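You operate a simulated robot arm through the tools that you are given. There is no shell and no other tool. Be economical: measure what you need, move in short steps, check, and stop when the job is done.

The job below is to be done with a simulated robot arm. You get a single attempt, and the scene is never put back.

Task
Brush the yellow earpiece's bore clean and lay it in the lime dish.
Fine: press it on the green rim pad for the work; green brush back.

It is judged by the outcome, as a careful person would: the job done as asked, and still so three seconds after it is handed in. It fails if anything else is knocked over, pushed out of place, dropped, spilled or broken.

Robot
A 7-joint arm with a two-finger parallel gripper, fixed in place. Base frame: the origin is at the foot of the arm, x ahead of it, y to its left, z up; the work surface is at about z = 90.3. Units: cm, degrees, N and s.
With the tool pointing down near the work surface it reaches from about 30 to 68 cm from the base axis. Its first joint turns from -66.0 to 66.0 degrees. Payload 1.57 kg.
The TCP is the grasp point between the finger pads, 3 cm short of the fingertips. In the tool frame z runs along the fingers and y along their closing line. The gripper opens to 11 cm. The fingers are 2.4 cm wide and 1.2 cm thick; the gripper's body (4.8 by 11.2 cm) begins 7.8 cm behind the TCP.
Orientation is that of the tool frame in the base frame, as a unit quaternion [x, y, z, w]. With the fingers straight down and closing along the base's y, the tool's x points along the base's -x, its y along +y and its z along -z.

Tools
- The arm moves only by the tool arm_command. Its argument "plan" is a list of rows, each a list of 6 numbers: the shift along the tool's x, y, z in cm, then the turn, a rotation vector about the tool's x, y, z in degrees. In form: [[tx, ty, tz, wx, wy, wz], ...]. A call has 1 to 12 rows; each row is the pose to reach, as a shift and turn from the pose commanded when the call began, along the tool's axes at that moment. "grip" is the opening, from 0 (shut) to 1 (fully open), set as the call begins (left out, the last holds). Each row takes 0.2 s and may step no farther than 5 cm and 8.6 degrees from the row before; otherwise, or with a gripper value out of range, the whole call is refused. Where a pose cannot be reached the arm comes as near as it can. A force on the tool above 40 N (or 10 N above the force at the start of the call, whichever is more), or a blocked arm, ends the call early, and 0.2 s more pass. The fingers move at their own pace (about 10.8 cm/s each) and stop on an object; they squeeze with about 40 N. The grip force told is the motor's: it shows also when the fingers shut on nothing. Time passes only in rows, and 0.2 s behind the last, so rows that repeat a pose let the fingers close. The reply holds the time, the measured pose of the TCP, the force on the tool along the base axes, the opening and the grip force, in the units named above and with some noise, with the torque about the TCP (base axes, N m) and any sound that the robot's microphone picked up.
- Cameras (640 x 400 px; columns grow to the right, rows downward): "scene" is fixed at [17.31, -40.44, 140.52]; the picture's right is [0.60, -0.80, 0.00], its down [-0.52, -0.39, -0.76] and it looks along [0.61, 0.46, -0.65] (base axes); focal length 283 px, centre (320, 200). "wrist" rides on the gripper at [7, 1.6, -14.1] in the tool frame; the picture's right is [-0.23, 0.97, 0.00], its down [-0.85, -0.20, -0.48] and it looks along [-0.47, -0.11, 0.88] (tool axes); focal length 222 px, centre (320, 200). There is no depth. A picture from a camera that has moved, and an enlarged one, comes with that camera's place and axes in the base frame and with its lens. The place of the scene camera against the robot may be out by one fixed shift of up to 1.8 cm in any direction.
- get_image(camera): a new picture of that camera. No time passes.
- zoom(camera, box): a new picture of the part [left, top, right, bottom] of that camera's present view, enlarged. No time passes.
- job_done(): hands the job in; it is judged then, once.

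Work in short steps. Places have to be worked out from the pictures, the camera data and where the tool is seen: move nearer, look again, correct. Check each grasp and each placing, and mend what went wrong. You have 120 turns and 68 pictures in all, those below and enlarged ones among them. Open the gripper and draw the arm clear of the work before you hand the job in, unless the task says otherwise; then end with one line.

The tools are called after ">>>" by a JSON object that holds its "fn" and its "kwargs". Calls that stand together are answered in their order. arm_command: Moves the arm, as the interface text tells. Its arguments: {"type":"object","properties":{"plan":{"type":"array","items":{"type":"array","items":{"type":"number"}}},"grip":{"type":"number"}},"required":["plan"]} The other tools are called the same way: get_image (camera) takes a picture; zoom (camera, box) takes an enlarged picture of a part of a camera's view; job_done () hands the job in.

At the start:

```text
time_s: 0.0
eef_pos: [41.62, -12.81, 121.04]
tool_rot: [0.0, 1.0, 0.0, 0.0]
force: [-0.5, -0.3, 0.0]
moment: [0.0, 0.01, -0.03]
grip_width: 10.96
grip_force: 0.0
```

scene: 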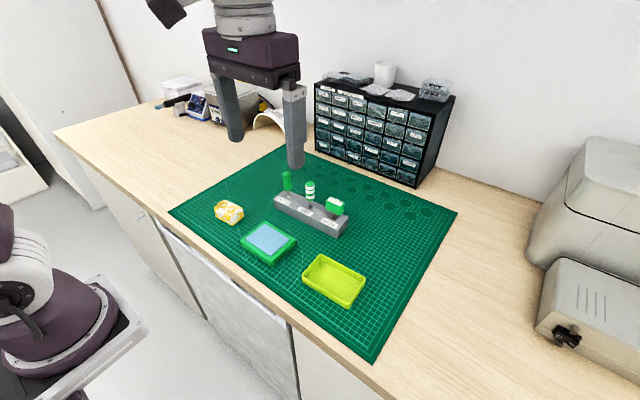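
wrist: 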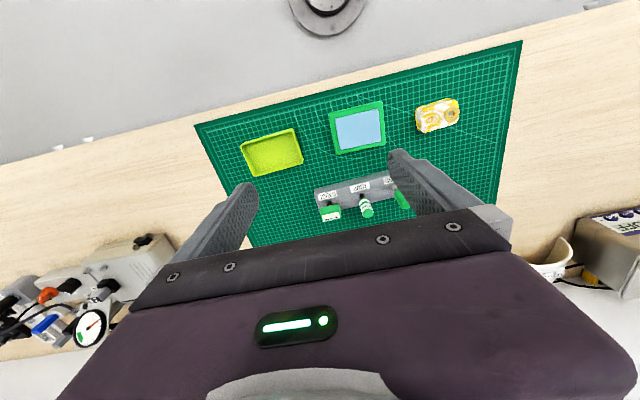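

I start by looking closer at the items: the yellow piece, the pad, the tool holder and the dish.

>>> {"fn": "zoom", "kwargs": {"camera": "scene", "box": [190, 150, 390, 310]}}

>>> {"fn": "zoom", "kwargs": {"camera": "wrist", "box": [220, 80, 480, 240]}}

>>> {"fn": "zoom", "kwargs": {"camera": "scene", "box": [260, 160, 360, 240]}}

```text
2.50 times, centred on (290, 230) of scene
camera zoom: at [17.31, -40.44, 140.52], right [0.6, -0.8, 0.0], down [-0.52, -0.39, -0.76], along [0.61, 0.46, -0.65], focal length 706 px, centre (395, 125)
```

zoom: 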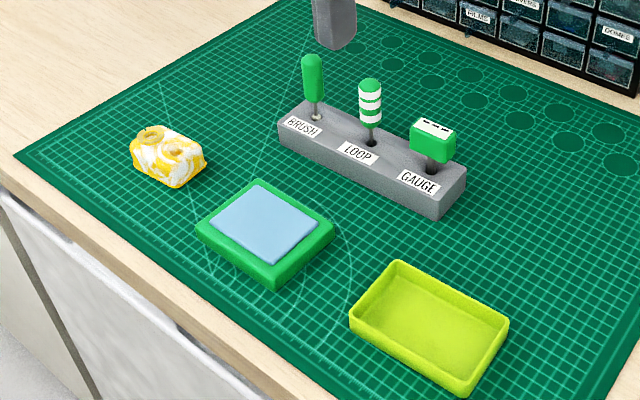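

```text
2.46 times, centred on (350, 160) of wrist
camera zoom: at [34.69, -11.06, 135.16], right [0.23, 0.97, 0.0], down [0.85, -0.2, 0.48], along [0.47, -0.11, -0.88], focal length 547 px, centre (246, 298)
```

zoom: 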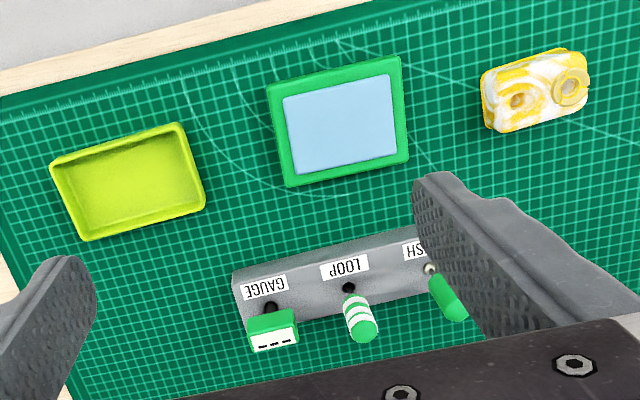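

```text
5.00 times, centred on (310, 200) of scene
camera zoom: at [17.31, -40.44, 140.52], right [0.6, -0.8, 0.0], down [-0.52, -0.39, -0.76], along [0.61, 0.46, -0.65], focal length 1413 px, centre (370, 200)
```

zoom: 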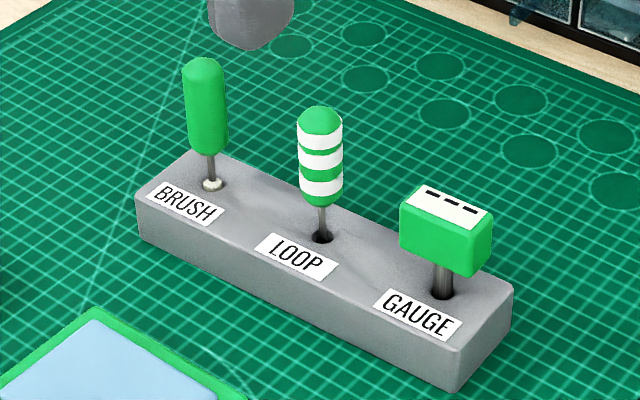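

I place the earpiece near (45.7, 8.4), the pad near (44.6, -5.9), the dish near (45.4, -23.6) and the brush hole near (57.6, -0.7). I move over to look at the earpiece closer.

>>> {"fn": "arm_command", "kwargs": {"plan": [[0.5, 3.8, 2, 0, 0, 0], [1, 7.6, 4, 0, 0, 0], [1.5, 11.4, 6, 0, 0, 0], [2, 15.2, 8, 0, 0, 0], [2.5, 19, 10, 0, 0, 0], [3, 22.8, 12, 0, 0, 0], [3, 22.8, 12, 0, 0, 0]], "grip": 1}}

>>> {"fn": "get_image", "kwargs": {"camera": "wrist"}}

```text
time_s: 1.6
eef_pos: [38.64, 10.24, 108.92]
tool_rot: [0.0, 1.0, 0.0, 0.0]
force: [-0.8, -0.8, 0.0]
moment: [0.03, 0.01, -0.02]
grip_width: 11.01
grip_force: 0.1
```

```text
62 pictures are left
camera wrist: at [31.64, 11.96, 123.02], right [0.23, 0.97, 0.0], down [0.85, -0.2, 0.48], along [0.47, -0.11, -0.88], focal length 222 px, centre (320, 200)
```

wrist: 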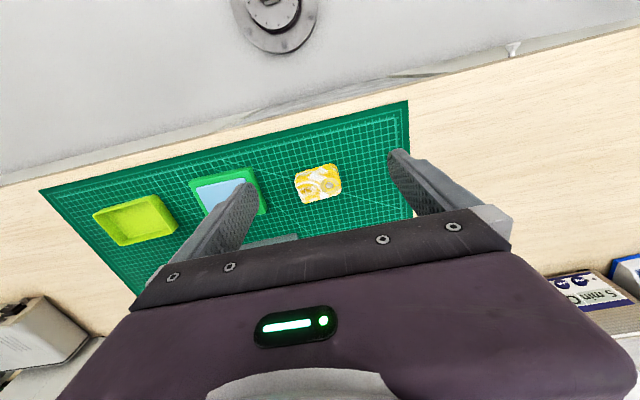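

The earpiece is in clear view; I enlarge it.

>>> {"fn": "zoom", "kwargs": {"camera": "wrist", "box": [278, 155, 358, 205]}}

>>> {"fn": "zoom", "kwargs": {"camera": "scene", "box": [204, 190, 254, 230]}}

```text
8.00 times, centred on (318, 180) of wrist
camera zoom: at [31.64, 11.96, 123.02], right [0.23, 0.97, 0.0], down [0.85, -0.2, 0.48], along [0.47, -0.11, -0.88], focal length 1777 px, centre (336, 360)
```

zoom: 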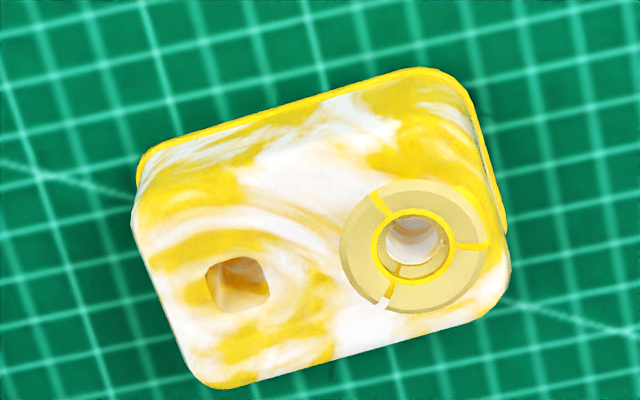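

```text
10.00 times, centred on (229, 210) of scene
camera zoom: at [17.31, -40.43, 140.52], right [0.6, -0.8, 0.0], down [-0.52, -0.39, -0.76], along [0.61, 0.46, -0.65], focal length 2826 px, centre (1230, 100)
```

zoom: 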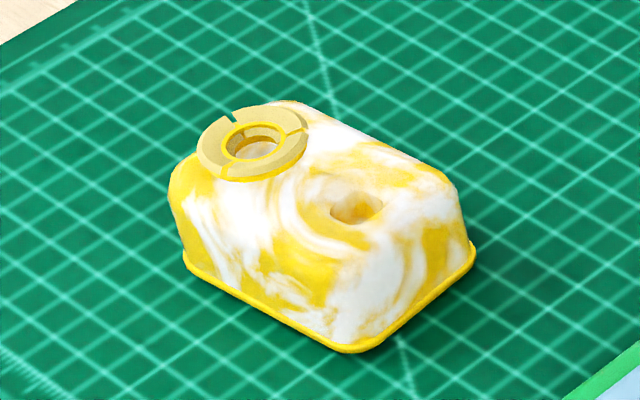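

The block looks to be about 6.7 cm long (along y) and 4.2 cm wide, centred near (45.4, 8.5). The round collared bore is near y 10.2 and a square pocket near y 6.9. I move above it, turn slightly to match, and look again.

>>> {"fn": "arm_command", "kwargs": {"plan": [[-2.3, -0.5, 3, 0, 0, -2], [-4.6, -1, 6, 0, 0, -4], [-6.8, -1.6, 9, 0, 0, -4], [-6.8, -1.6, 9, 0, 0, -4]]}}

>>> {"fn": "get_image", "kwargs": {"camera": "wrist"}}

>>> {"fn": "zoom", "kwargs": {"camera": "scene", "box": [190, 160, 290, 240]}}

```text
time_s: 2.6
eef_pos: [45.38, 8.25, 100.28]
tool_rot: [-0.035, 0.999, 0.001, 0.0]
force: [-0.3, -0.3, 0.0]
moment: [-0.02, 0.0, 0.03]
grip_width: 11.0
grip_force: 0.1
```

```text
59 pictures are left
camera wrist: at [38.39, 9.55, 114.26], right [0.16, 0.99, 0.0], down [0.87, -0.14, 0.48], along [0.47, -0.08, -0.88], focal length 222 px, centre (320, 200)
```

wrist: 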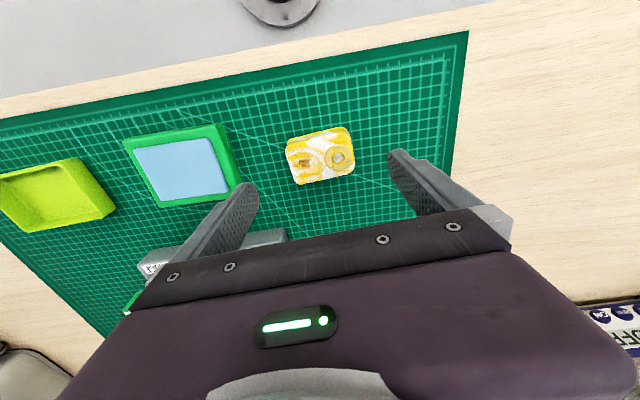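

```text
5.00 times, centred on (240, 200) of scene
camera zoom: at [17.31, -40.44, 140.52], right [0.6, -0.8, 0.0], down [-0.52, -0.39, -0.76], along [0.61, 0.46, -0.65], focal length 1413 px, centre (720, 200)
```

zoom: 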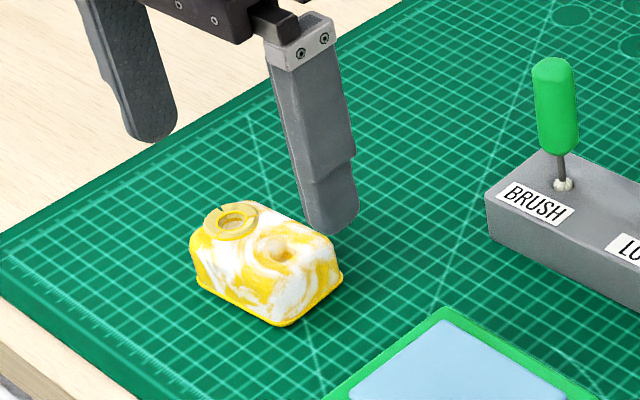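

The object sits between the fingers. One enlarged view to settle its yaw and height.

>>> {"fn": "zoom", "kwargs": {"camera": "wrist", "box": [272, 115, 368, 195]}}

```text
5.00 times, centred on (320, 155) of wrist
camera zoom: at [38.39, 9.55, 114.26], right [0.16, 0.99, 0.0], down [0.87, -0.14, 0.48], along [0.47, -0.08, -0.88], focal length 1111 px, centre (320, 425)
```

zoom: 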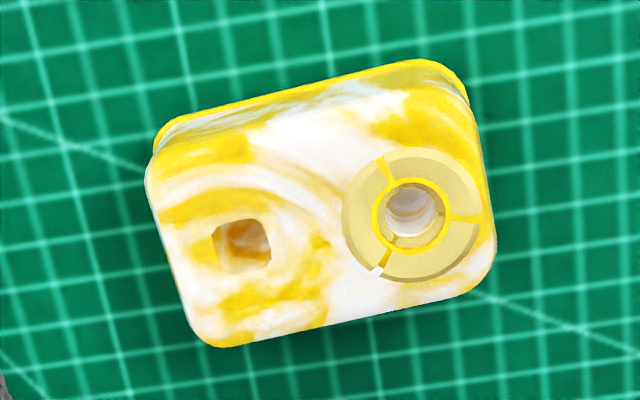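

Yaw agrees with the tool (about 4–5°), centre about (45.3, 8.5). I descend to put the fingertips just above the mat and close.

>>> {"fn": "arm_command", "kwargs": {"plan": [[0.1, 0.2, 2.5, 0, 0, 0], [0.1, 0.2, 5, 0, 0, 0], [0.1, 0.2, 6.4, 0, 0, 0], [0.1, 0.2, 6.4, 0, 0, 0]]}}

>>> {"fn": "zoom", "kwargs": {"camera": "scene", "box": [190, 160, 290, 240]}}

```text
time_s: 3.6
eef_pos: [45.36, 8.62, 93.76]
tool_rot: [-0.035, 0.999, 0.0, -0.001]
force: [0.2, -0.3, 0.0]
moment: [0.0, 0.02, 0.01]
grip_width: 11.0
grip_force: 0.0
```

```text
5.00 times, centred on (240, 200) of scene
camera zoom: at [17.31, -40.44, 140.52], right [0.6, -0.8, 0.0], down [-0.52, -0.39, -0.76], along [0.61, 0.46, -0.65], focal length 1413 px, centre (720, 200)
```

zoom: 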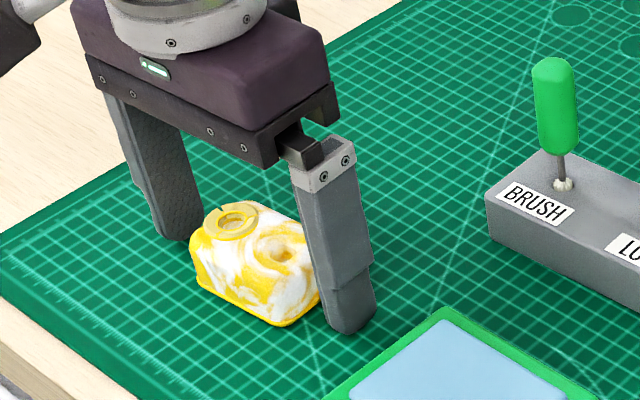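

The fingers straddle the block's ends. I close gently.

>>> {"fn": "arm_command", "kwargs": {"plan": [[0, 0, 0, 0, 0, 0], [0, 0, 0, 0, 0, 0], [0, 0, 0, 0, 0, 0], [0, 0, 0, 0, 0, 0]], "grip": 0.45}}

>>> {"fn": "zoom", "kwargs": {"camera": "scene", "box": [190, 160, 290, 240]}}

```text
time_s: 4.6
eef_pos: [45.38, 8.69, 93.86]
tool_rot: [-0.035, 0.999, 0.0, 0.0]
force: [0.4, -0.2, 1.5]
moment: [0.04, -0.03, 0.02]
grip_width: 6.55
grip_force: 40.4
```

```text
5.00 times, centred on (240, 200) of scene
camera zoom: at [17.31, -40.44, 140.52], right [0.6, -0.8, 0.0], down [-0.52, -0.39, -0.76], along [0.61, 0.46, -0.65], focal length 1413 px, centre (720, 200)
```

zoom: 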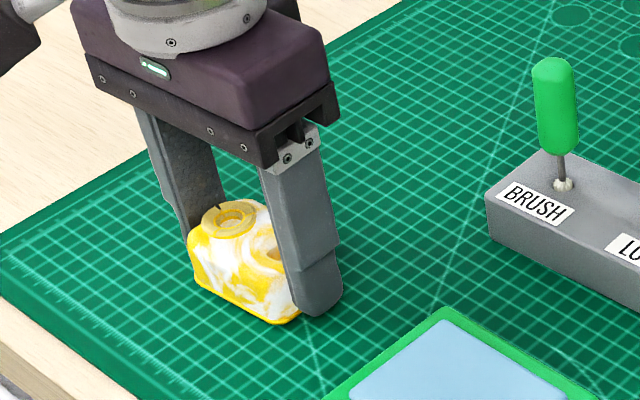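

The grip holds at 6.55 cm. I lift clear and carry it above the pad centre, about (45.0, -6.0), squaring the yaw.

>>> {"fn": "arm_command", "kwargs": {"plan": [[0, 0, -3, 0, 0, 0], [0, 0, -7, 0, 0, 0], [0.3, -3.6, -8, 0, 0, 1], [0.6, -7.3, -8, 0, 0, 2], [0.9, -11, -8, 0, 0, 3], [1.32, -14.6, -8, 0, 0, 4], [1.32, -14.6, -8, 0, 0, 4], [1.32, -14.6, -8, 0, 0, 4]]}}

>>> {"fn": "get_image", "kwargs": {"camera": "scene"}}

>>> {"fn": "get_image", "kwargs": {"camera": "wrist"}}

```text
time_s: 6.4
eef_pos: [44.93, -6.14, 101.84]
tool_rot: [0.0, 1.0, 0.0, 0.0]
force: [0.3, -0.1, -0.2]
moment: [-0.02, 0.0, -0.01]
grip_width: 6.52
grip_force: 39.6
```

```text
54 pictures are left
```

scene: 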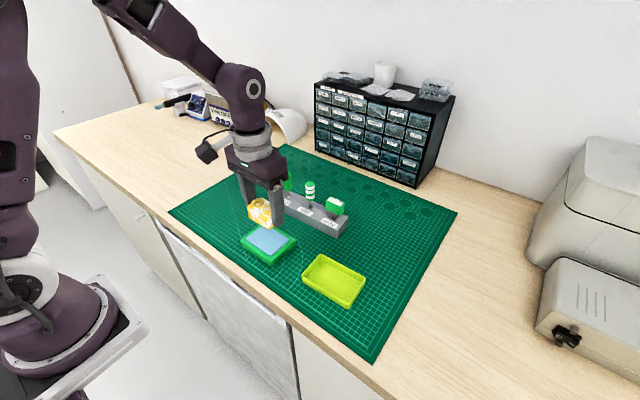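

```text
53 pictures are left
camera wrist: at [38.04, -4.3, 115.95], right [0.23, 0.97, 0.0], down [0.86, -0.2, 0.48], along [0.47, -0.11, -0.88], focal length 222 px, centre (320, 200)
```

wrist: 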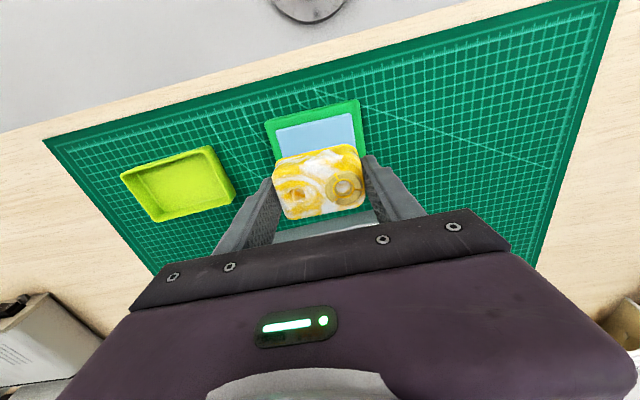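

The block is held level and lies over the pad. I lower it, then feel for contact.

>>> {"fn": "arm_command", "kwargs": {"plan": [[0, 0, 2.5, 0, 0, 0], [0, 0, 5, 0, 0, 0], [0, 0, 5.5, 0, 0, 0], [0, 0, 5.5, 0, 0, 0]]}}

>>> {"fn": "zoom", "kwargs": {"camera": "scene", "box": [220, 180, 320, 260]}}

```text
time_s: 7.4
eef_pos: [45.21, -6.03, 96.23]
tool_rot: [0.0, 1.0, -0.001, 0.0]
force: [-1.2, 0.6, -0.3]
moment: [0.04, 0.02, -0.01]
grip_width: 6.54
grip_force: 39.9
```

```text
5.00 times, centred on (270, 220) of scene
camera zoom: at [17.31, -40.44, 140.52], right [0.6, -0.8, 0.0], down [-0.52, -0.39, -0.76], along [0.61, 0.46, -0.65], focal length 1413 px, centre (570, 100)
```

zoom: 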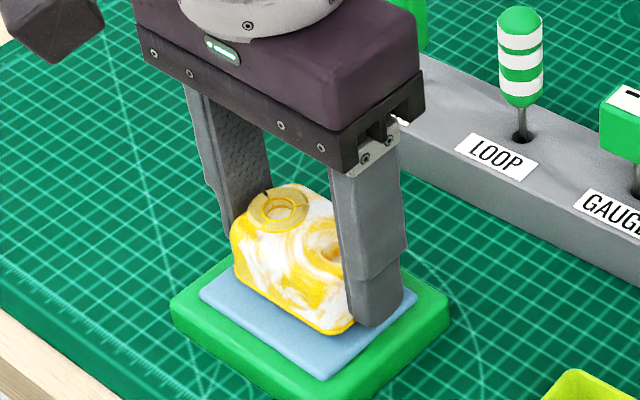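

The block hovers just over the blue surface. I lower in 0.25 cm steps watching the force.

>>> {"fn": "arm_command", "kwargs": {"plan": [[0, 0, 0.3, 0, 0, 0], [0, 0, 0.6, 0, 0, 0], [0, 0, 0.8, 0, 0, 0], [0, 0, 0.8, 0, 0, 0]]}}

```text
time_s: 8.2
eef_pos: [45.04, -6.14, 95.74]
tool_rot: [-0.001, 1.0, 0.0, 0.001]
force: [-3.8, 0.2, 8.8]
moment: [0.11, 0.03, 0.09]
grip_width: 6.55
grip_force: 39.8
stopped in row 3: the force on the tool passed its limit at 49 N (the readings are from after the stop); the commanded pose is now the measured one
```

Contact at TCP z ≈ 95.7. I hold a light press for a moment.

>>> {"fn": "arm_command", "kwargs": {"plan": [[0, 0, 0.1, 0, 0, 0], [0, 0, 0.1, 0, 0, 0], [0, 0, 0.1, 0, 0, 0], [0, 0, 0.1, 0, 0, 0]]}}

>>> {"fn": "zoom", "kwargs": {"camera": "scene", "box": [220, 180, 320, 260]}}

```text
time_s: 8.8
eef_pos: [45.03, -5.97, 95.71]
tool_rot: [-0.001, 1.0, 0.0, 0.003]
force: [-5.0, 0.1, 8.9]
moment: [0.21, 0.2, 0.12]
grip_width: 6.55
grip_force: 39.7
stopped in row 3: the force on the tool passed its limit at 42 N (the readings are from after the stop); the commanded pose is now the measured one
```

```text
5.00 times, centred on (270, 220) of scene
camera zoom: at [17.29, -40.43, 140.52], right [0.6, -0.8, 0.0], down [-0.52, -0.39, -0.76], along [0.61, 0.46, -0.65], focal length 1413 px, centre (570, 100)
```

zoom: 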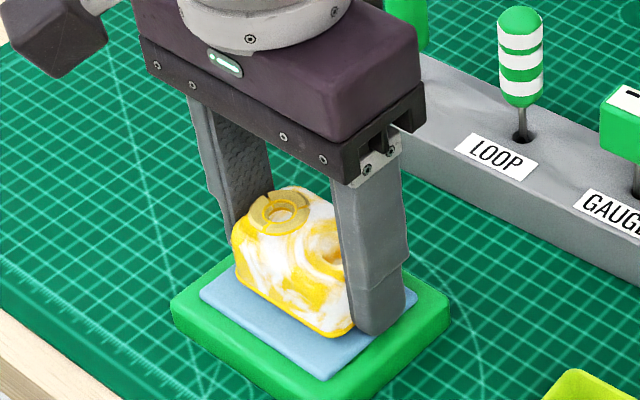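

It is seated and has been pressed with over 40 N. I release and rise, then look.

>>> {"fn": "arm_command", "kwargs": {"plan": [[0, 0, 0, 0, 0, 0], [0, 0, 0, 0, 0, 0], [0, 0, 0, 0, 0, 0], [0, 0, -3, 0, 0, 0], [0, 0, -7, 0, 0, 0], [0, 0, -11, 0, 0, 0], [4, 0, -14, 0, 0, 0], [4, 0, -14, 0, 0, 0]], "grip": 0.9}}

>>> {"fn": "get_image", "kwargs": {"camera": "wrist"}}

```text
time_s: 10.6
eef_pos: [40.82, -6.29, 109.54]
tool_rot: [0.0, 1.0, 0.0, 0.003]
force: [0.4, 0.7, -0.3]
moment: [-0.01, -0.05, 0.01]
grip_width: 9.9
grip_force: 0.1
```

```text
50 pictures are left
camera wrist: at [33.86, -4.44, 123.55], right [0.23, 0.97, 0.0], down [0.85, -0.2, 0.48], along [0.47, -0.11, -0.88], focal length 222 px, centre (320, 200)
```

wrist: 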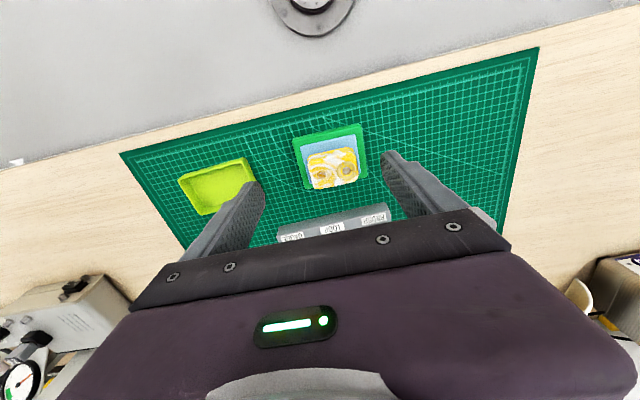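

The block stayed on the pad. I enlarge the block and the holder.

>>> {"fn": "zoom", "kwargs": {"camera": "wrist", "box": [282, 115, 378, 195]}}

>>> {"fn": "zoom", "kwargs": {"camera": "scene", "box": [230, 200, 310, 264]}}

```text
5.00 times, centred on (330, 155) of wrist
camera zoom: at [33.86, -4.44, 123.55], right [0.23, 0.97, 0.0], down [0.85, -0.2, 0.48], along [0.47, -0.11, -0.88], focal length 1111 px, centre (270, 425)
```

zoom: 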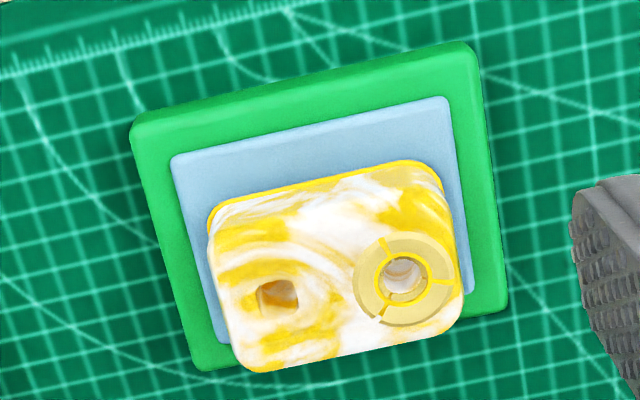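

```text
6.25 times, centred on (270, 232) of scene
camera zoom: at [17.31, -40.44, 140.52], right [0.6, -0.8, 0.0], down [-0.52, -0.39, -0.76], along [0.61, 0.46, -0.65], focal length 1766 px, centre (632, 0)
```

zoom: 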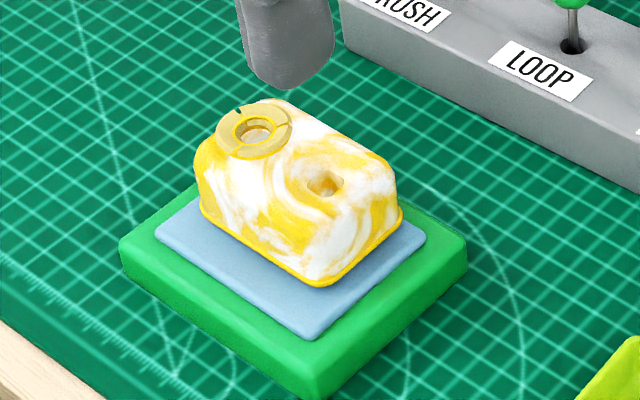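

I enlarge the bore itself to judge its axis and the dirt.

>>> {"fn": "zoom", "kwargs": {"camera": "wrist", "box": [332, 155, 364, 185]}}

>>> {"fn": "zoom", "kwargs": {"camera": "scene", "box": [254, 208, 294, 240]}}

```text
13.33 times, centred on (348, 170) of wrist
camera zoom: at [33.86, -4.44, 123.55], right [0.23, 0.97, 0.0], down [0.85, -0.2, 0.48], along [0.47, -0.11, -0.88], focal length 2962 px, centre (-53, 600)
```

zoom: 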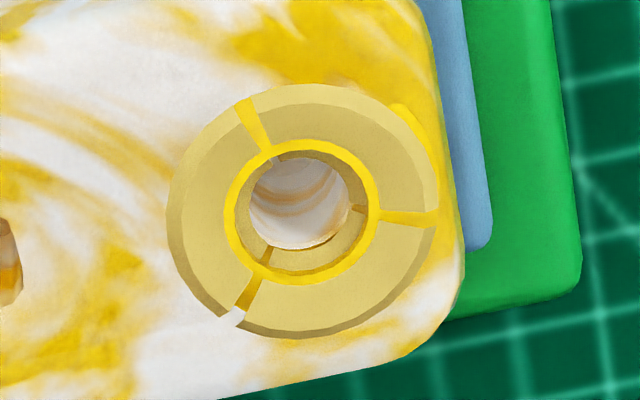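

```text
12.50 times, centred on (274, 224) of scene
camera zoom: at [17.31, -40.44, 140.52], right [0.6, -0.8, 0.0], down [-0.52, -0.39, -0.76], along [0.61, 0.46, -0.65], focal length 3532 px, centre (895, -100)
```

zoom: 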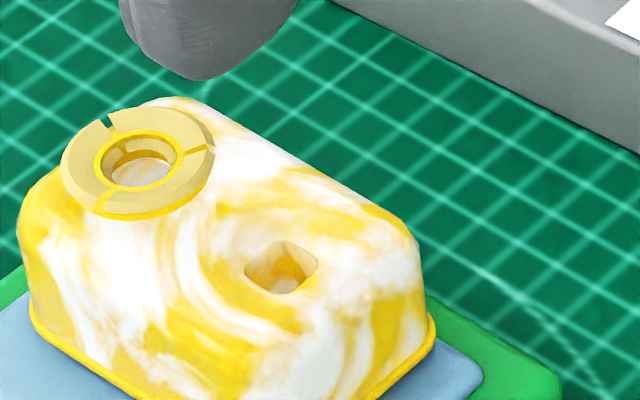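

The pad seems slightly displaced compared with the start. I take the same enlarged view as at the start to compare.

>>> {"fn": "zoom", "kwargs": {"camera": "scene", "box": [190, 150, 390, 310]}}

```text
2.50 times, centred on (290, 230) of scene
camera zoom: at [17.31, -40.44, 140.52], right [0.6, -0.8, 0.0], down [-0.52, -0.39, -0.76], along [0.61, 0.46, -0.65], focal length 706 px, centre (395, 125)
```

zoom: 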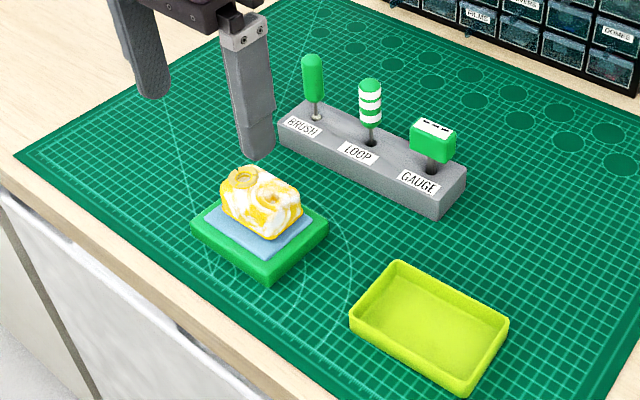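

The pad with the block slid about 0.8 cm in +y on release; the block is still well seated on the blue, and I will bring the pad back later when I hold the block again. Now I move to look down on the brush in its holder.

>>> {"fn": "arm_command", "kwargs": {"plan": [[-3, 1, -1, 0, 0, 0], [-6, 2, -2, 0, 0, 0], [-9, 3, -3, 0, 0, 0], [-11, 3.5, -3.5, 0, 0, 0], [-11, 3.5, -3.5, 0, 0, 0]], "grip": 0.6}}

>>> {"fn": "get_image", "kwargs": {"camera": "wrist"}}

```text
time_s: 11.8
eef_pos: [52.04, -2.43, 113.13]
tool_rot: [0.0, 1.0, -0.001, 0.002]
force: [0.9, -0.2, 0.1]
moment: [0.02, 0.03, 0.01]
grip_width: 6.62
grip_force: 0.1
```

```text
44 pictures are left
camera wrist: at [45.03, -0.68, 127.11], right [0.23, 0.97, 0.0], down [0.85, -0.2, 0.48], along [0.47, -0.11, -0.88], focal length 222 px, centre (320, 200)
```

wrist: 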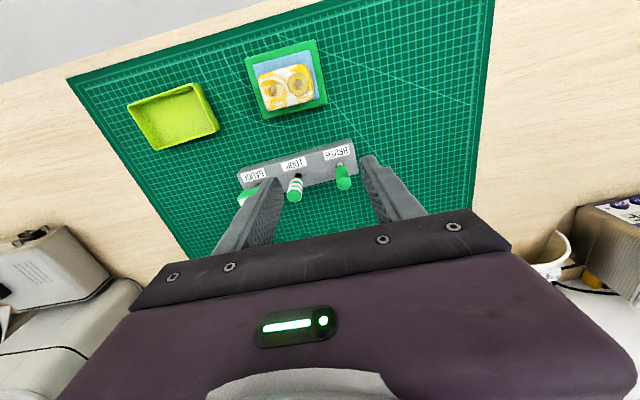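

Enlarge the brush and, from this steeper angle, the bore.

>>> {"fn": "zoom", "kwargs": {"camera": "wrist", "box": [304, 140, 368, 200]}}

>>> {"fn": "zoom", "kwargs": {"camera": "wrist", "box": [240, 45, 336, 125]}}

```text
6.67 times, centred on (336, 170) of wrist
camera zoom: at [45.03, -0.68, 127.11], right [0.23, 0.97, 0.0], down [0.85, -0.2, 0.48], along [0.47, -0.11, -0.88], focal length 1481 px, centre (213, 400)
```

zoom: 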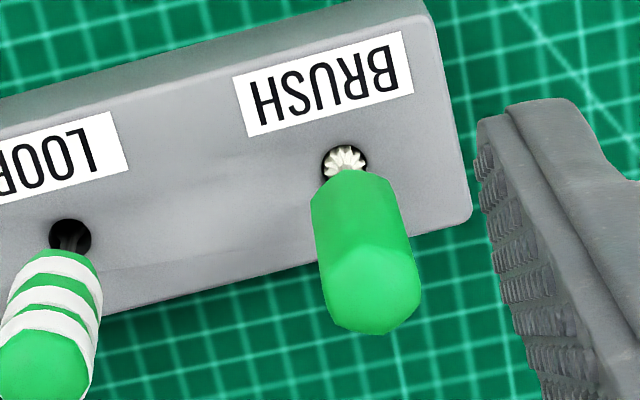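

```text
5.00 times, centred on (288, 85) of wrist
camera zoom: at [45.03, -0.68, 127.11], right [0.23, 0.97, 0.0], down [0.85, -0.2, 0.48], along [0.47, -0.11, -0.88], focal length 1111 px, centre (480, 775)
```

zoom: 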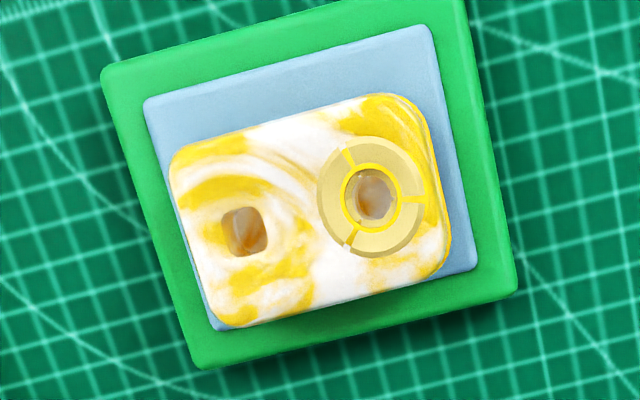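

Bore centre is about (45.0, -3.4), near straight below the camera so well measured. The brush axis is about 5.25 cm ahead and 1.9 cm left of the present TCP; I go above it, staying over its top.

>>> {"fn": "arm_command", "kwargs": {"plan": [[-2.6, 0.95, 1, 0, 0, 0], [-5.25, 1.9, 3, 0, 0, 0], [-5.25, 1.9, 6, 0, 0, 0], [-5.25, 1.9, 7.5, 0, 0, 0], [-5.25, 1.9, 7.5, 0, 0, 0]], "grip": 0.5}}

>>> {"fn": "get_image", "kwargs": {"camera": "wrist"}}

>>> {"fn": "zoom", "kwargs": {"camera": "scene", "box": [240, 130, 360, 226]}}

```text
time_s: 13.0
eef_pos: [57.45, -0.81, 105.44]
tool_rot: [-0.001, 1.0, 0.0, 0.003]
force: [1.2, 0.0, 0.2]
moment: [0.02, 0.01, 0.01]
grip_width: 5.5
grip_force: 0.0
```

```text
41 pictures are left
camera wrist: at [50.39, 1.02, 119.47], right [0.23, 0.97, 0.0], down [0.85, -0.2, 0.48], along [0.47, -0.11, -0.88], focal length 222 px, centre (320, 200)
```

wrist: 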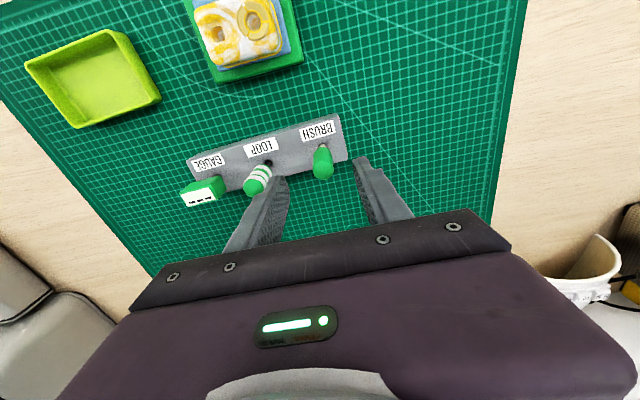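

```text
4.17 times, centred on (300, 178) of scene
camera zoom: at [17.31, -40.44, 140.52], right [0.6, -0.8, 0.0], down [-0.52, -0.39, -0.76], along [0.61, 0.46, -0.65], focal length 1177 px, centre (403, 292)
```

zoom: 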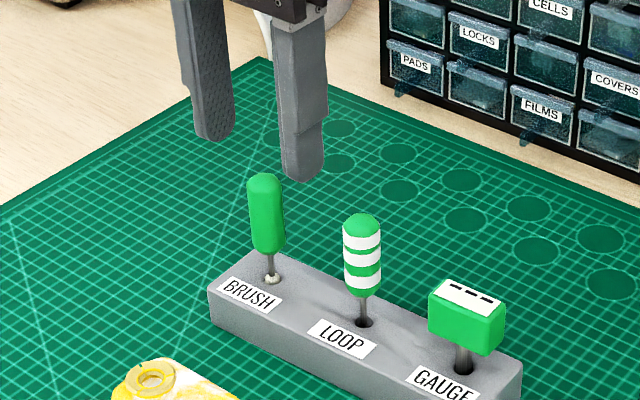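

The handle lies almost centred; a small correction (+0.15 x, +0.2 y) and I descend around the handle.

>>> {"fn": "arm_command", "kwargs": {"plan": [[-0.15, 0.2, 1, 0, 0, 0], [-0.15, 0.2, 3, 0, 0, 0], [-0.15, 0.2, 5, 0, 0, 0], [-0.15, 0.2, 6.8, 0, 0, 0], [-0.15, 0.2, 6.8, 0, 0, 0]]}}

>>> {"fn": "zoom", "kwargs": {"camera": "scene", "box": [250, 140, 350, 220]}}

>>> {"fn": "zoom", "kwargs": {"camera": "wrist", "box": [240, 110, 400, 210]}}

```text
time_s: 14.2
eef_pos: [57.49, -0.34, 98.86]
tool_rot: [0.001, 1.0, 0.001, 0.003]
force: [-0.3, -1.3, 0.5]
moment: [0.0, -0.01, 0.01]
grip_width: 5.51
grip_force: 0.2
```

```text
5.00 times, centred on (300, 180) of scene
camera zoom: at [17.31, -40.44, 140.52], right [0.6, -0.8, 0.0], down [-0.52, -0.39, -0.76], along [0.61, 0.46, -0.65], focal length 1413 px, centre (420, 300)
```

zoom: 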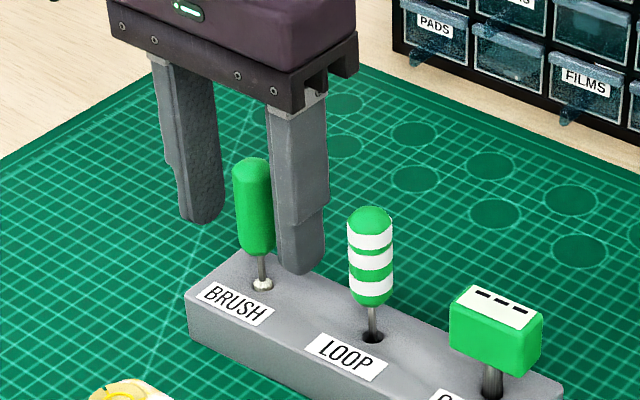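

```text
4.00 times, centred on (320, 160) of wrist
camera zoom: at [50.52, 1.49, 112.93], right [0.23, 0.97, 0.0], down [0.85, -0.2, 0.48], along [0.47, -0.11, -0.88], focal length 888 px, centre (320, 360)
```

zoom: 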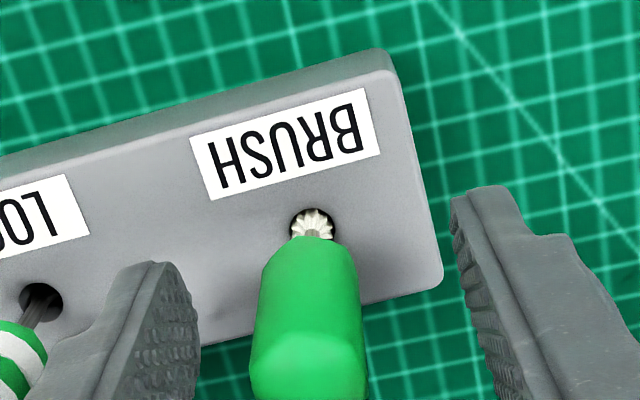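

The handle is between the fingers, about 0.3 cm toward the base and 0.1 cm to -y of the grasp centre. I nudge and close.

>>> {"fn": "arm_command", "kwargs": {"plan": [[0.25, -0.12, 0.2, 0, 0, 0], [0.25, -0.12, 0.2, 0, 0, 0]]}}

>>> {"fn": "arm_command", "kwargs": {"plan": [[0, 0, 0, 0, 0, 0], [0, 0, 0, 0, 0, 0], [0, 0, 0, 0, 0, 0]], "grip": 0.1}}

>>> {"fn": "zoom", "kwargs": {"camera": "wrist", "box": [240, 110, 400, 210]}}

```text
time_s: 14.8
eef_pos: [57.32, -0.49, 98.75]
tool_rot: [0.0, 1.0, 0.0, 0.002]
force: [-0.2, 0.3, 0.2]
moment: [0.03, 0.02, 0.01]
grip_width: 5.49
grip_force: 0.1
```

```text
time_s: 15.6
eef_pos: [57.25, -0.52, 98.62]
tool_rot: [0.0, 1.0, 0.0, 0.003]
force: [-0.5, -1.1, 1.6]
moment: [-0.04, -0.02, -0.02]
grip_width: 1.82
grip_force: 32.9
```

```text
4.00 times, centred on (320, 160) of wrist
camera zoom: at [50.28, 1.31, 112.76], right [0.23, 0.97, 0.0], down [0.85, -0.2, 0.48], along [0.47, -0.11, -0.88], focal length 888 px, centre (320, 360)
```

zoom: 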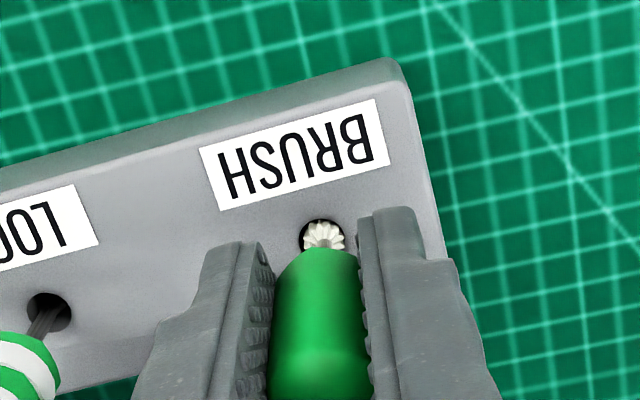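

Gripped at 1.82 cm. I lift straight up and inspect the brush.

>>> {"fn": "arm_command", "kwargs": {"plan": [[0, 0, -1.5, 0, 0, 0], [0, 0, -4, 0, 0, 0], [0, 0, -7, 0, 0, 0], [0, 0, -10, 0, 0, 0], [0, 0, -10, 0, 0, 0]]}}

>>> {"fn": "zoom", "kwargs": {"camera": "scene", "box": [240, 100, 360, 196]}}

>>> {"fn": "get_image", "kwargs": {"camera": "wrist"}}

```text
time_s: 16.8
eef_pos: [57.13, -0.67, 108.77]
tool_rot: [0.001, 1.0, 0.0, 0.003]
force: [0.2, -0.3, 0.4]
moment: [0.03, -0.05, -0.01]
grip_width: 1.8
grip_force: 32.7
```

```text
4.17 times, centred on (300, 148) of scene
camera zoom: at [17.31, -40.44, 140.52], right [0.6, -0.8, 0.0], down [-0.52, -0.39, -0.76], along [0.61, 0.46, -0.65], focal length 1177 px, centre (403, 417)
```

zoom: 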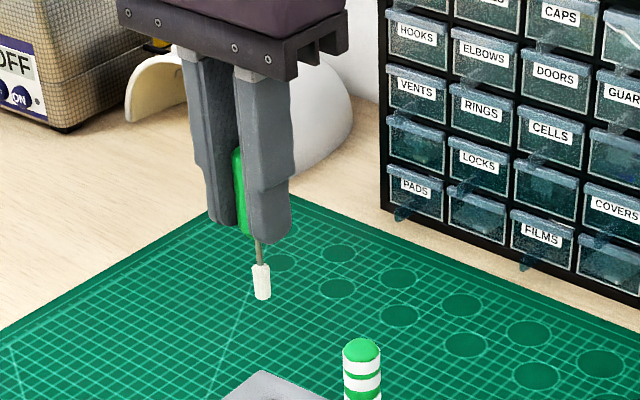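

```text
35 pictures are left
camera wrist: at [50.26, 1.18, 122.83], right [0.23, 0.97, 0.0], down [0.85, -0.2, 0.48], along [0.47, -0.11, -0.88], focal length 222 px, centre (320, 200)
```

wrist: 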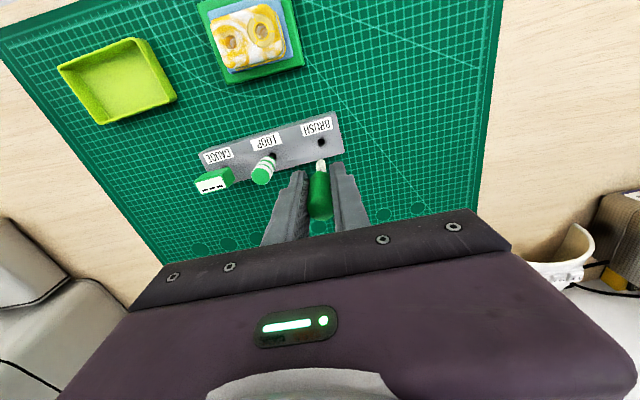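

The brush came out: rod with a white ~1 cm bristle head, hanging vertical. I enlarge the wrist view to find the head relative to the tool.

>>> {"fn": "zoom", "kwargs": {"camera": "wrist", "box": [296, 130, 344, 170]}}

>>> {"fn": "zoom", "kwargs": {"camera": "scene", "box": [275, 130, 315, 178]}}

```text
10.00 times, centred on (320, 150) of wrist
camera zoom: at [50.26, 1.18, 122.83], right [0.23, 0.97, 0.0], down [0.85, -0.2, 0.48], along [0.47, -0.11, -0.88], focal length 2221 px, centre (320, 700)
```

zoom: 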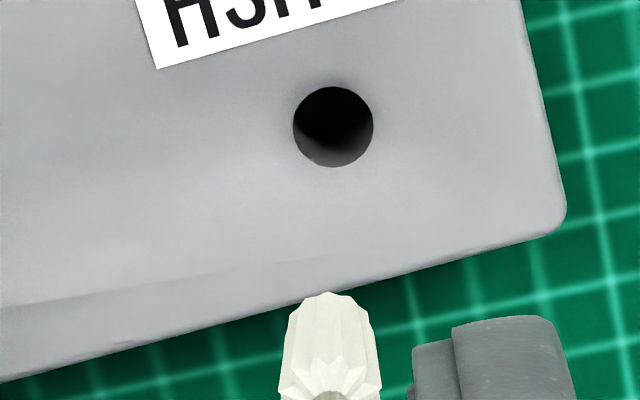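

```text
8.33 times, centred on (295, 154) of scene
camera zoom: at [17.31, -40.44, 140.52], right [0.6, -0.8, 0.0], down [-0.52, -0.39, -0.76], along [0.61, 0.46, -0.65], focal length 2355 px, centre (528, 583)
```

zoom: 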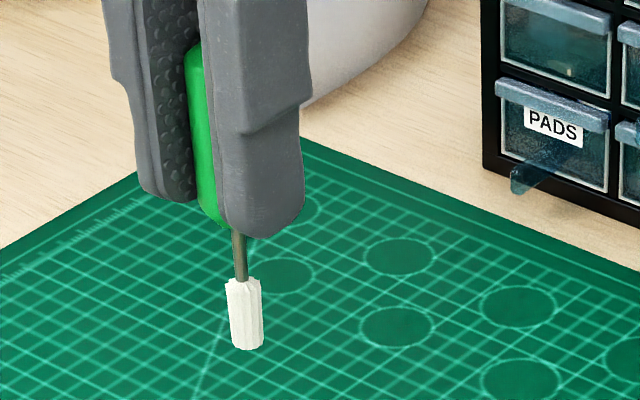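

Relative to the tool, the bore lies 12.4 cm back and 3.05 cm to the right of the brush head. I move across at this height, then lower so the head hovers above the bore for a check.

>>> {"fn": "arm_command", "kwargs": {"plan": [[3.1, -0.8, 0, 0, 0, 0], [6.2, -1.55, 0, 0, 0, 0], [9.3, -2.3, 0, 0, 0, 0], [12.4, -3.05, 0, 0, 0, 0], [12.4, -3.05, 2, 0, 0, 0], [12.4, -3.05, 3, 0, 0, 0], [12.4, -3.05, 3, 0, 0, 0]]}}

>>> {"fn": "zoom", "kwargs": {"camera": "scene", "box": [240, 195, 290, 235]}}

>>> {"fn": "zoom", "kwargs": {"camera": "wrist", "box": [280, 120, 360, 170]}}

```text
time_s: 18.4
eef_pos: [44.88, -3.66, 105.74]
tool_rot: [0.0, 1.0, 0.0, 0.003]
force: [-0.1, 0.7, 0.0]
moment: [-0.02, 0.0, 0.0]
grip_width: 1.84
grip_force: 32.6
```

```text
10.00 times, centred on (265, 215) of scene
camera zoom: at [17.31, -40.44, 140.52], right [0.6, -0.8, 0.0], down [-0.52, -0.39, -0.76], along [0.61, 0.46, -0.65], focal length 2826 px, centre (870, 50)
```

zoom: 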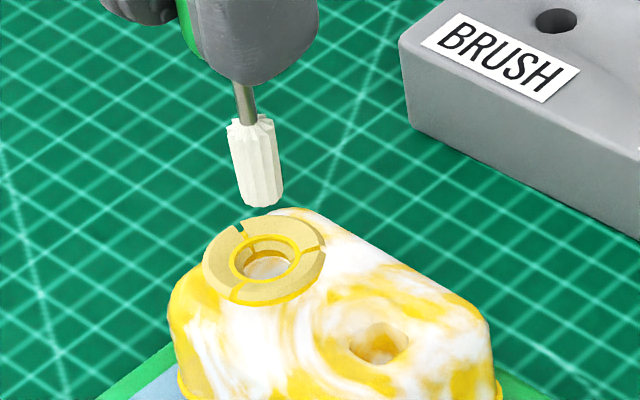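

```text
8.00 times, centred on (320, 145) of wrist
camera zoom: at [37.9, -1.85, 119.72], right [0.23, 0.97, 0.0], down [0.85, -0.2, 0.48], along [0.47, -0.11, -0.88], focal length 1777 px, centre (320, 640)
```

zoom: 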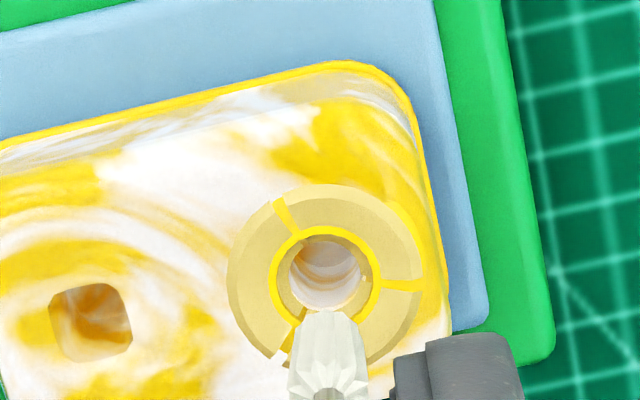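

Both views agree that the head is about 0.28 cm too far from the base. I correct and lower until just above the bore's rim.

>>> {"fn": "arm_command", "kwargs": {"plan": [[0.28, 0.06, 0, 0, 0, 0], [0.28, 0.06, 0.8, 0, 0, 0], [0.28, 0.06, 1.4, 0, 0, 0], [0.28, 0.06, 1.4, 0, 0, 0]]}}

>>> {"fn": "zoom", "kwargs": {"camera": "scene", "box": [240, 195, 290, 235]}}

>>> {"fn": "zoom", "kwargs": {"camera": "wrist", "box": [280, 120, 360, 170]}}

```text
time_s: 19.4
eef_pos: [44.58, -3.5, 104.32]
tool_rot: [0.0, 1.0, 0.0, 0.003]
force: [0.3, 0.5, -0.1]
moment: [0.02, -0.01, 0.0]
grip_width: 1.81
grip_force: 33.4
```

```text
10.00 times, centred on (265, 215) of scene
camera zoom: at [17.31, -40.44, 140.52], right [0.6, -0.8, 0.0], down [-0.52, -0.39, -0.76], along [0.61, 0.46, -0.65], focal length 2826 px, centre (870, 50)
```

zoom: 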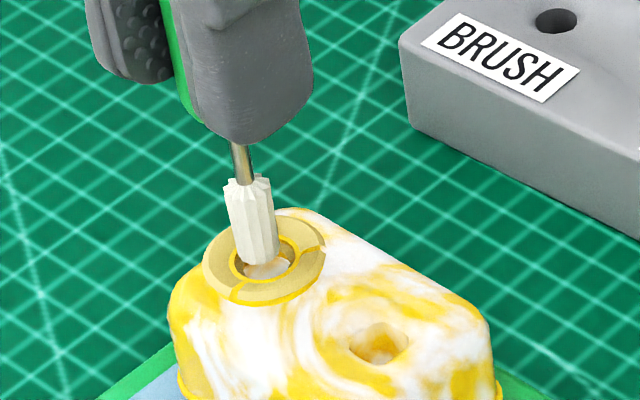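

```text
8.00 times, centred on (320, 145) of wrist
camera zoom: at [37.58, -1.78, 118.34], right [0.23, 0.97, 0.0], down [0.85, -0.2, 0.48], along [0.47, -0.11, -0.88], focal length 1777 px, centre (320, 640)
```

zoom: 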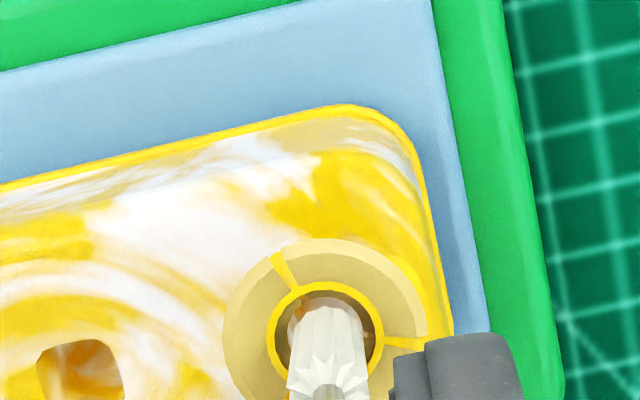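

The head is centred over the ring to about 0.1 cm. I ease it in slowly, watching force.

>>> {"fn": "arm_command", "kwargs": {"plan": [[-0.06, -0.04, 0.4, 0, 0, 0], [-0.06, -0.04, 0.8, 0, 0, 0], [-0.06, -0.04, 1.2, 0, 0, 0], [-0.06, -0.04, 1.2, 0, 0, 0]]}}

>>> {"fn": "zoom", "kwargs": {"camera": "scene", "box": [240, 195, 290, 235]}}

```text
time_s: 20.4
eef_pos: [44.55, -3.56, 103.12]
tool_rot: [0.0, 1.0, 0.0, 0.002]
force: [0.3, -0.7, 0.7]
moment: [-0.01, -0.02, 0.03]
grip_width: 1.81
grip_force: 32.8
```

```text
10.00 times, centred on (265, 215) of scene
camera zoom: at [17.31, -40.44, 140.52], right [0.6, -0.8, 0.0], down [-0.52, -0.39, -0.76], along [0.61, 0.46, -0.65], focal length 2826 px, centre (870, 50)
```

zoom: 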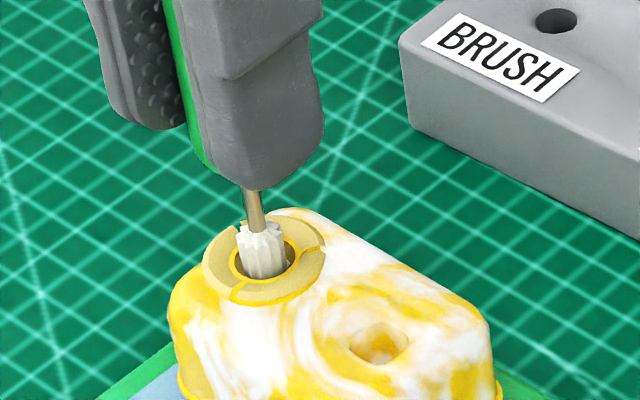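

The head has entered the bore freely. I go deeper in small steps.

>>> {"fn": "arm_command", "kwargs": {"plan": [[0, 0, 0.3, 0, 0, 0], [0, 0, 0.6, 0, 0, 0], [0, 0, 0.9, 0, 0, 0], [0, 0, 1.2, 0, 0, 0], [0, 0, 1.5, 0, 0, 0], [0, 0, 1.5, 0, 0, 0]]}}

>>> {"fn": "zoom", "kwargs": {"camera": "scene", "box": [240, 195, 290, 235]}}

```text
time_s: 21.6
eef_pos: [44.74, -3.66, 101.84]
tool_rot: [0.0, 1.0, 0.0, 0.005]
force: [-3.1, 1.0, 11.6]
moment: [0.06, 0.18, -0.01]
grip_width: 1.86
grip_force: 33.0
stopped in row 6: the force on the tool passed its limit at 41 N (the readings are from after the stop); the commanded pose is now the measured one
```

```text
10.00 times, centred on (265, 215) of scene
camera zoom: at [17.29, -40.43, 140.52], right [0.6, -0.8, 0.0], down [-0.52, -0.39, -0.76], along [0.61, 0.46, -0.65], focal length 2826 px, centre (870, 50)
```

zoom: 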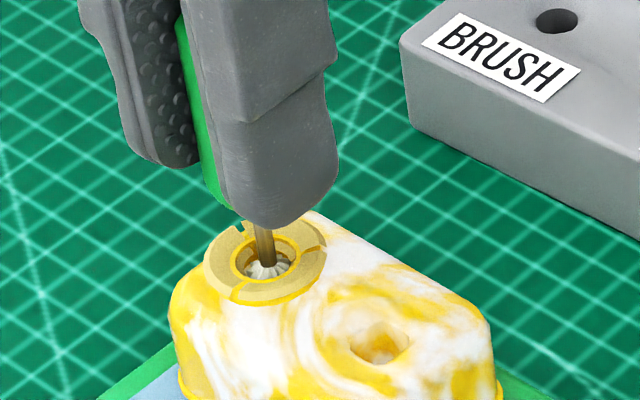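

The head bottomed at TCP z ≈ 101.8 (about 2.3 cm deep). Now up-and-down strokes within the bore, kept off the bottom.

>>> {"fn": "arm_command", "kwargs": {"plan": [[0.06, 0.1, -0.5, 0, 0.25, 0], [0.06, 0.1, -1.5, 0, 0.25, 0], [0.06, 0.1, -0.9, 0, 0.25, 0], [0.06, 0.1, -0.25, 0, 0.25, 0], [0.06, 0.1, -0.9, 0, 0.25, 0], [0.06, 0.1, -1.5, 0, 0.25, 0], [0.06, 0.1, -0.9, 0, 0.25, 0], [0.06, 0.1, -0.25, 0, 0.25, 0], [0.06, 0.1, -0.9, 0, 0.25, 0], [0.06, 0.1, -1.5, 0, 0.25, 0], [0.06, 0.1, -0.9, 0, 0.25, 0], [0.06, 0.1, -0.25, 0, 0.25, 0]]}}

>>> {"fn": "zoom", "kwargs": {"camera": "scene", "box": [240, 195, 290, 235]}}

```text
time_s: 24.2
eef_pos: [44.92, -3.45, 102.07]
tool_rot: [0.0, 1.0, 0.0, 0.004]
force: [-0.1, -0.2, -0.5]
moment: [0.0, 0.0, 0.01]
grip_width: 1.84
grip_force: 32.6
```

```text
10.00 times, centred on (265, 215) of scene
camera zoom: at [17.31, -40.44, 140.52], right [0.6, -0.8, 0.0], down [-0.52, -0.39, -0.76], along [0.61, 0.46, -0.65], focal length 2826 px, centre (870, 50)
```

zoom: 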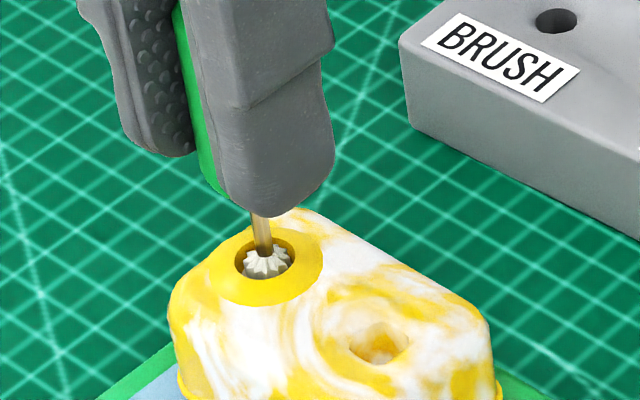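

The tan deposits have vanished from collar and bore. I withdraw the brush straight up and look into the bore.

>>> {"fn": "arm_command", "kwargs": {"plan": [[0, 0, -1, 0, 0, 0], [0, 0, -2.5, 0, 0, 0], [0, 0, -4.5, 0, 0, 0], [0, 0, -7, 0, 0, 0], [0, 0, -7, 0, 0, 0]]}}

>>> {"fn": "zoom", "kwargs": {"camera": "wrist", "box": [260, 90, 388, 170]}}

>>> {"fn": "zoom", "kwargs": {"camera": "scene", "box": [230, 170, 310, 264]}}

```text
time_s: 25.4
eef_pos: [44.83, -3.56, 108.94]
tool_rot: [0.0, 1.0, -0.001, 0.004]
force: [0.6, 0.4, 0.0]
moment: [0.0, -0.02, 0.03]
grip_width: 1.8
grip_force: 32.2
```

```text
5.00 times, centred on (324, 130) of wrist
camera zoom: at [37.77, -1.81, 123.0], right [0.23, 0.97, 0.0], down [0.85, -0.2, 0.48], along [0.47, -0.11, -0.87], focal length 1111 px, centre (300, 550)
```

zoom: 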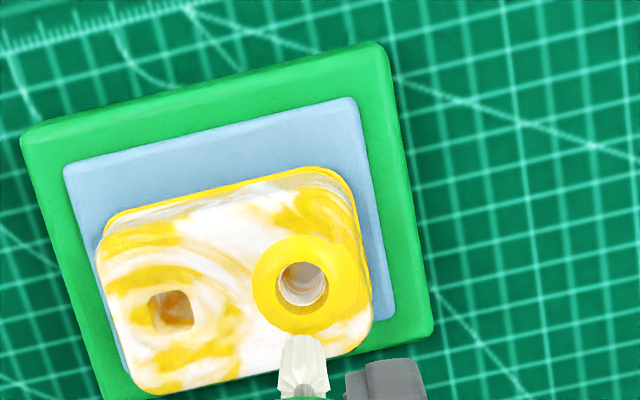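

```text
4.26 times, centred on (270, 217) of scene
camera zoom: at [17.31, -40.44, 140.52], right [0.6, -0.8, 0.0], down [-0.52, -0.39, -0.76], along [0.61, 0.46, -0.65], focal length 1202 px, centre (533, 128)
```

zoom: 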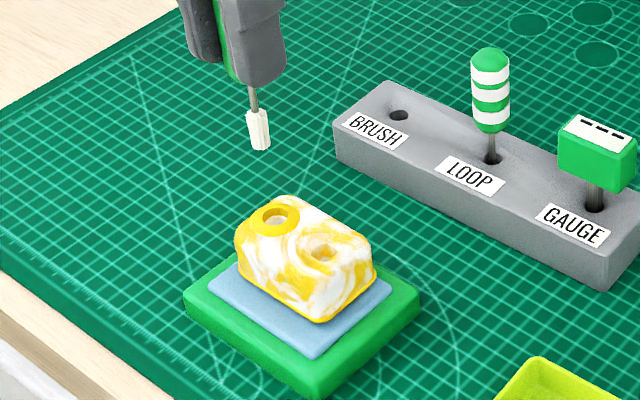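

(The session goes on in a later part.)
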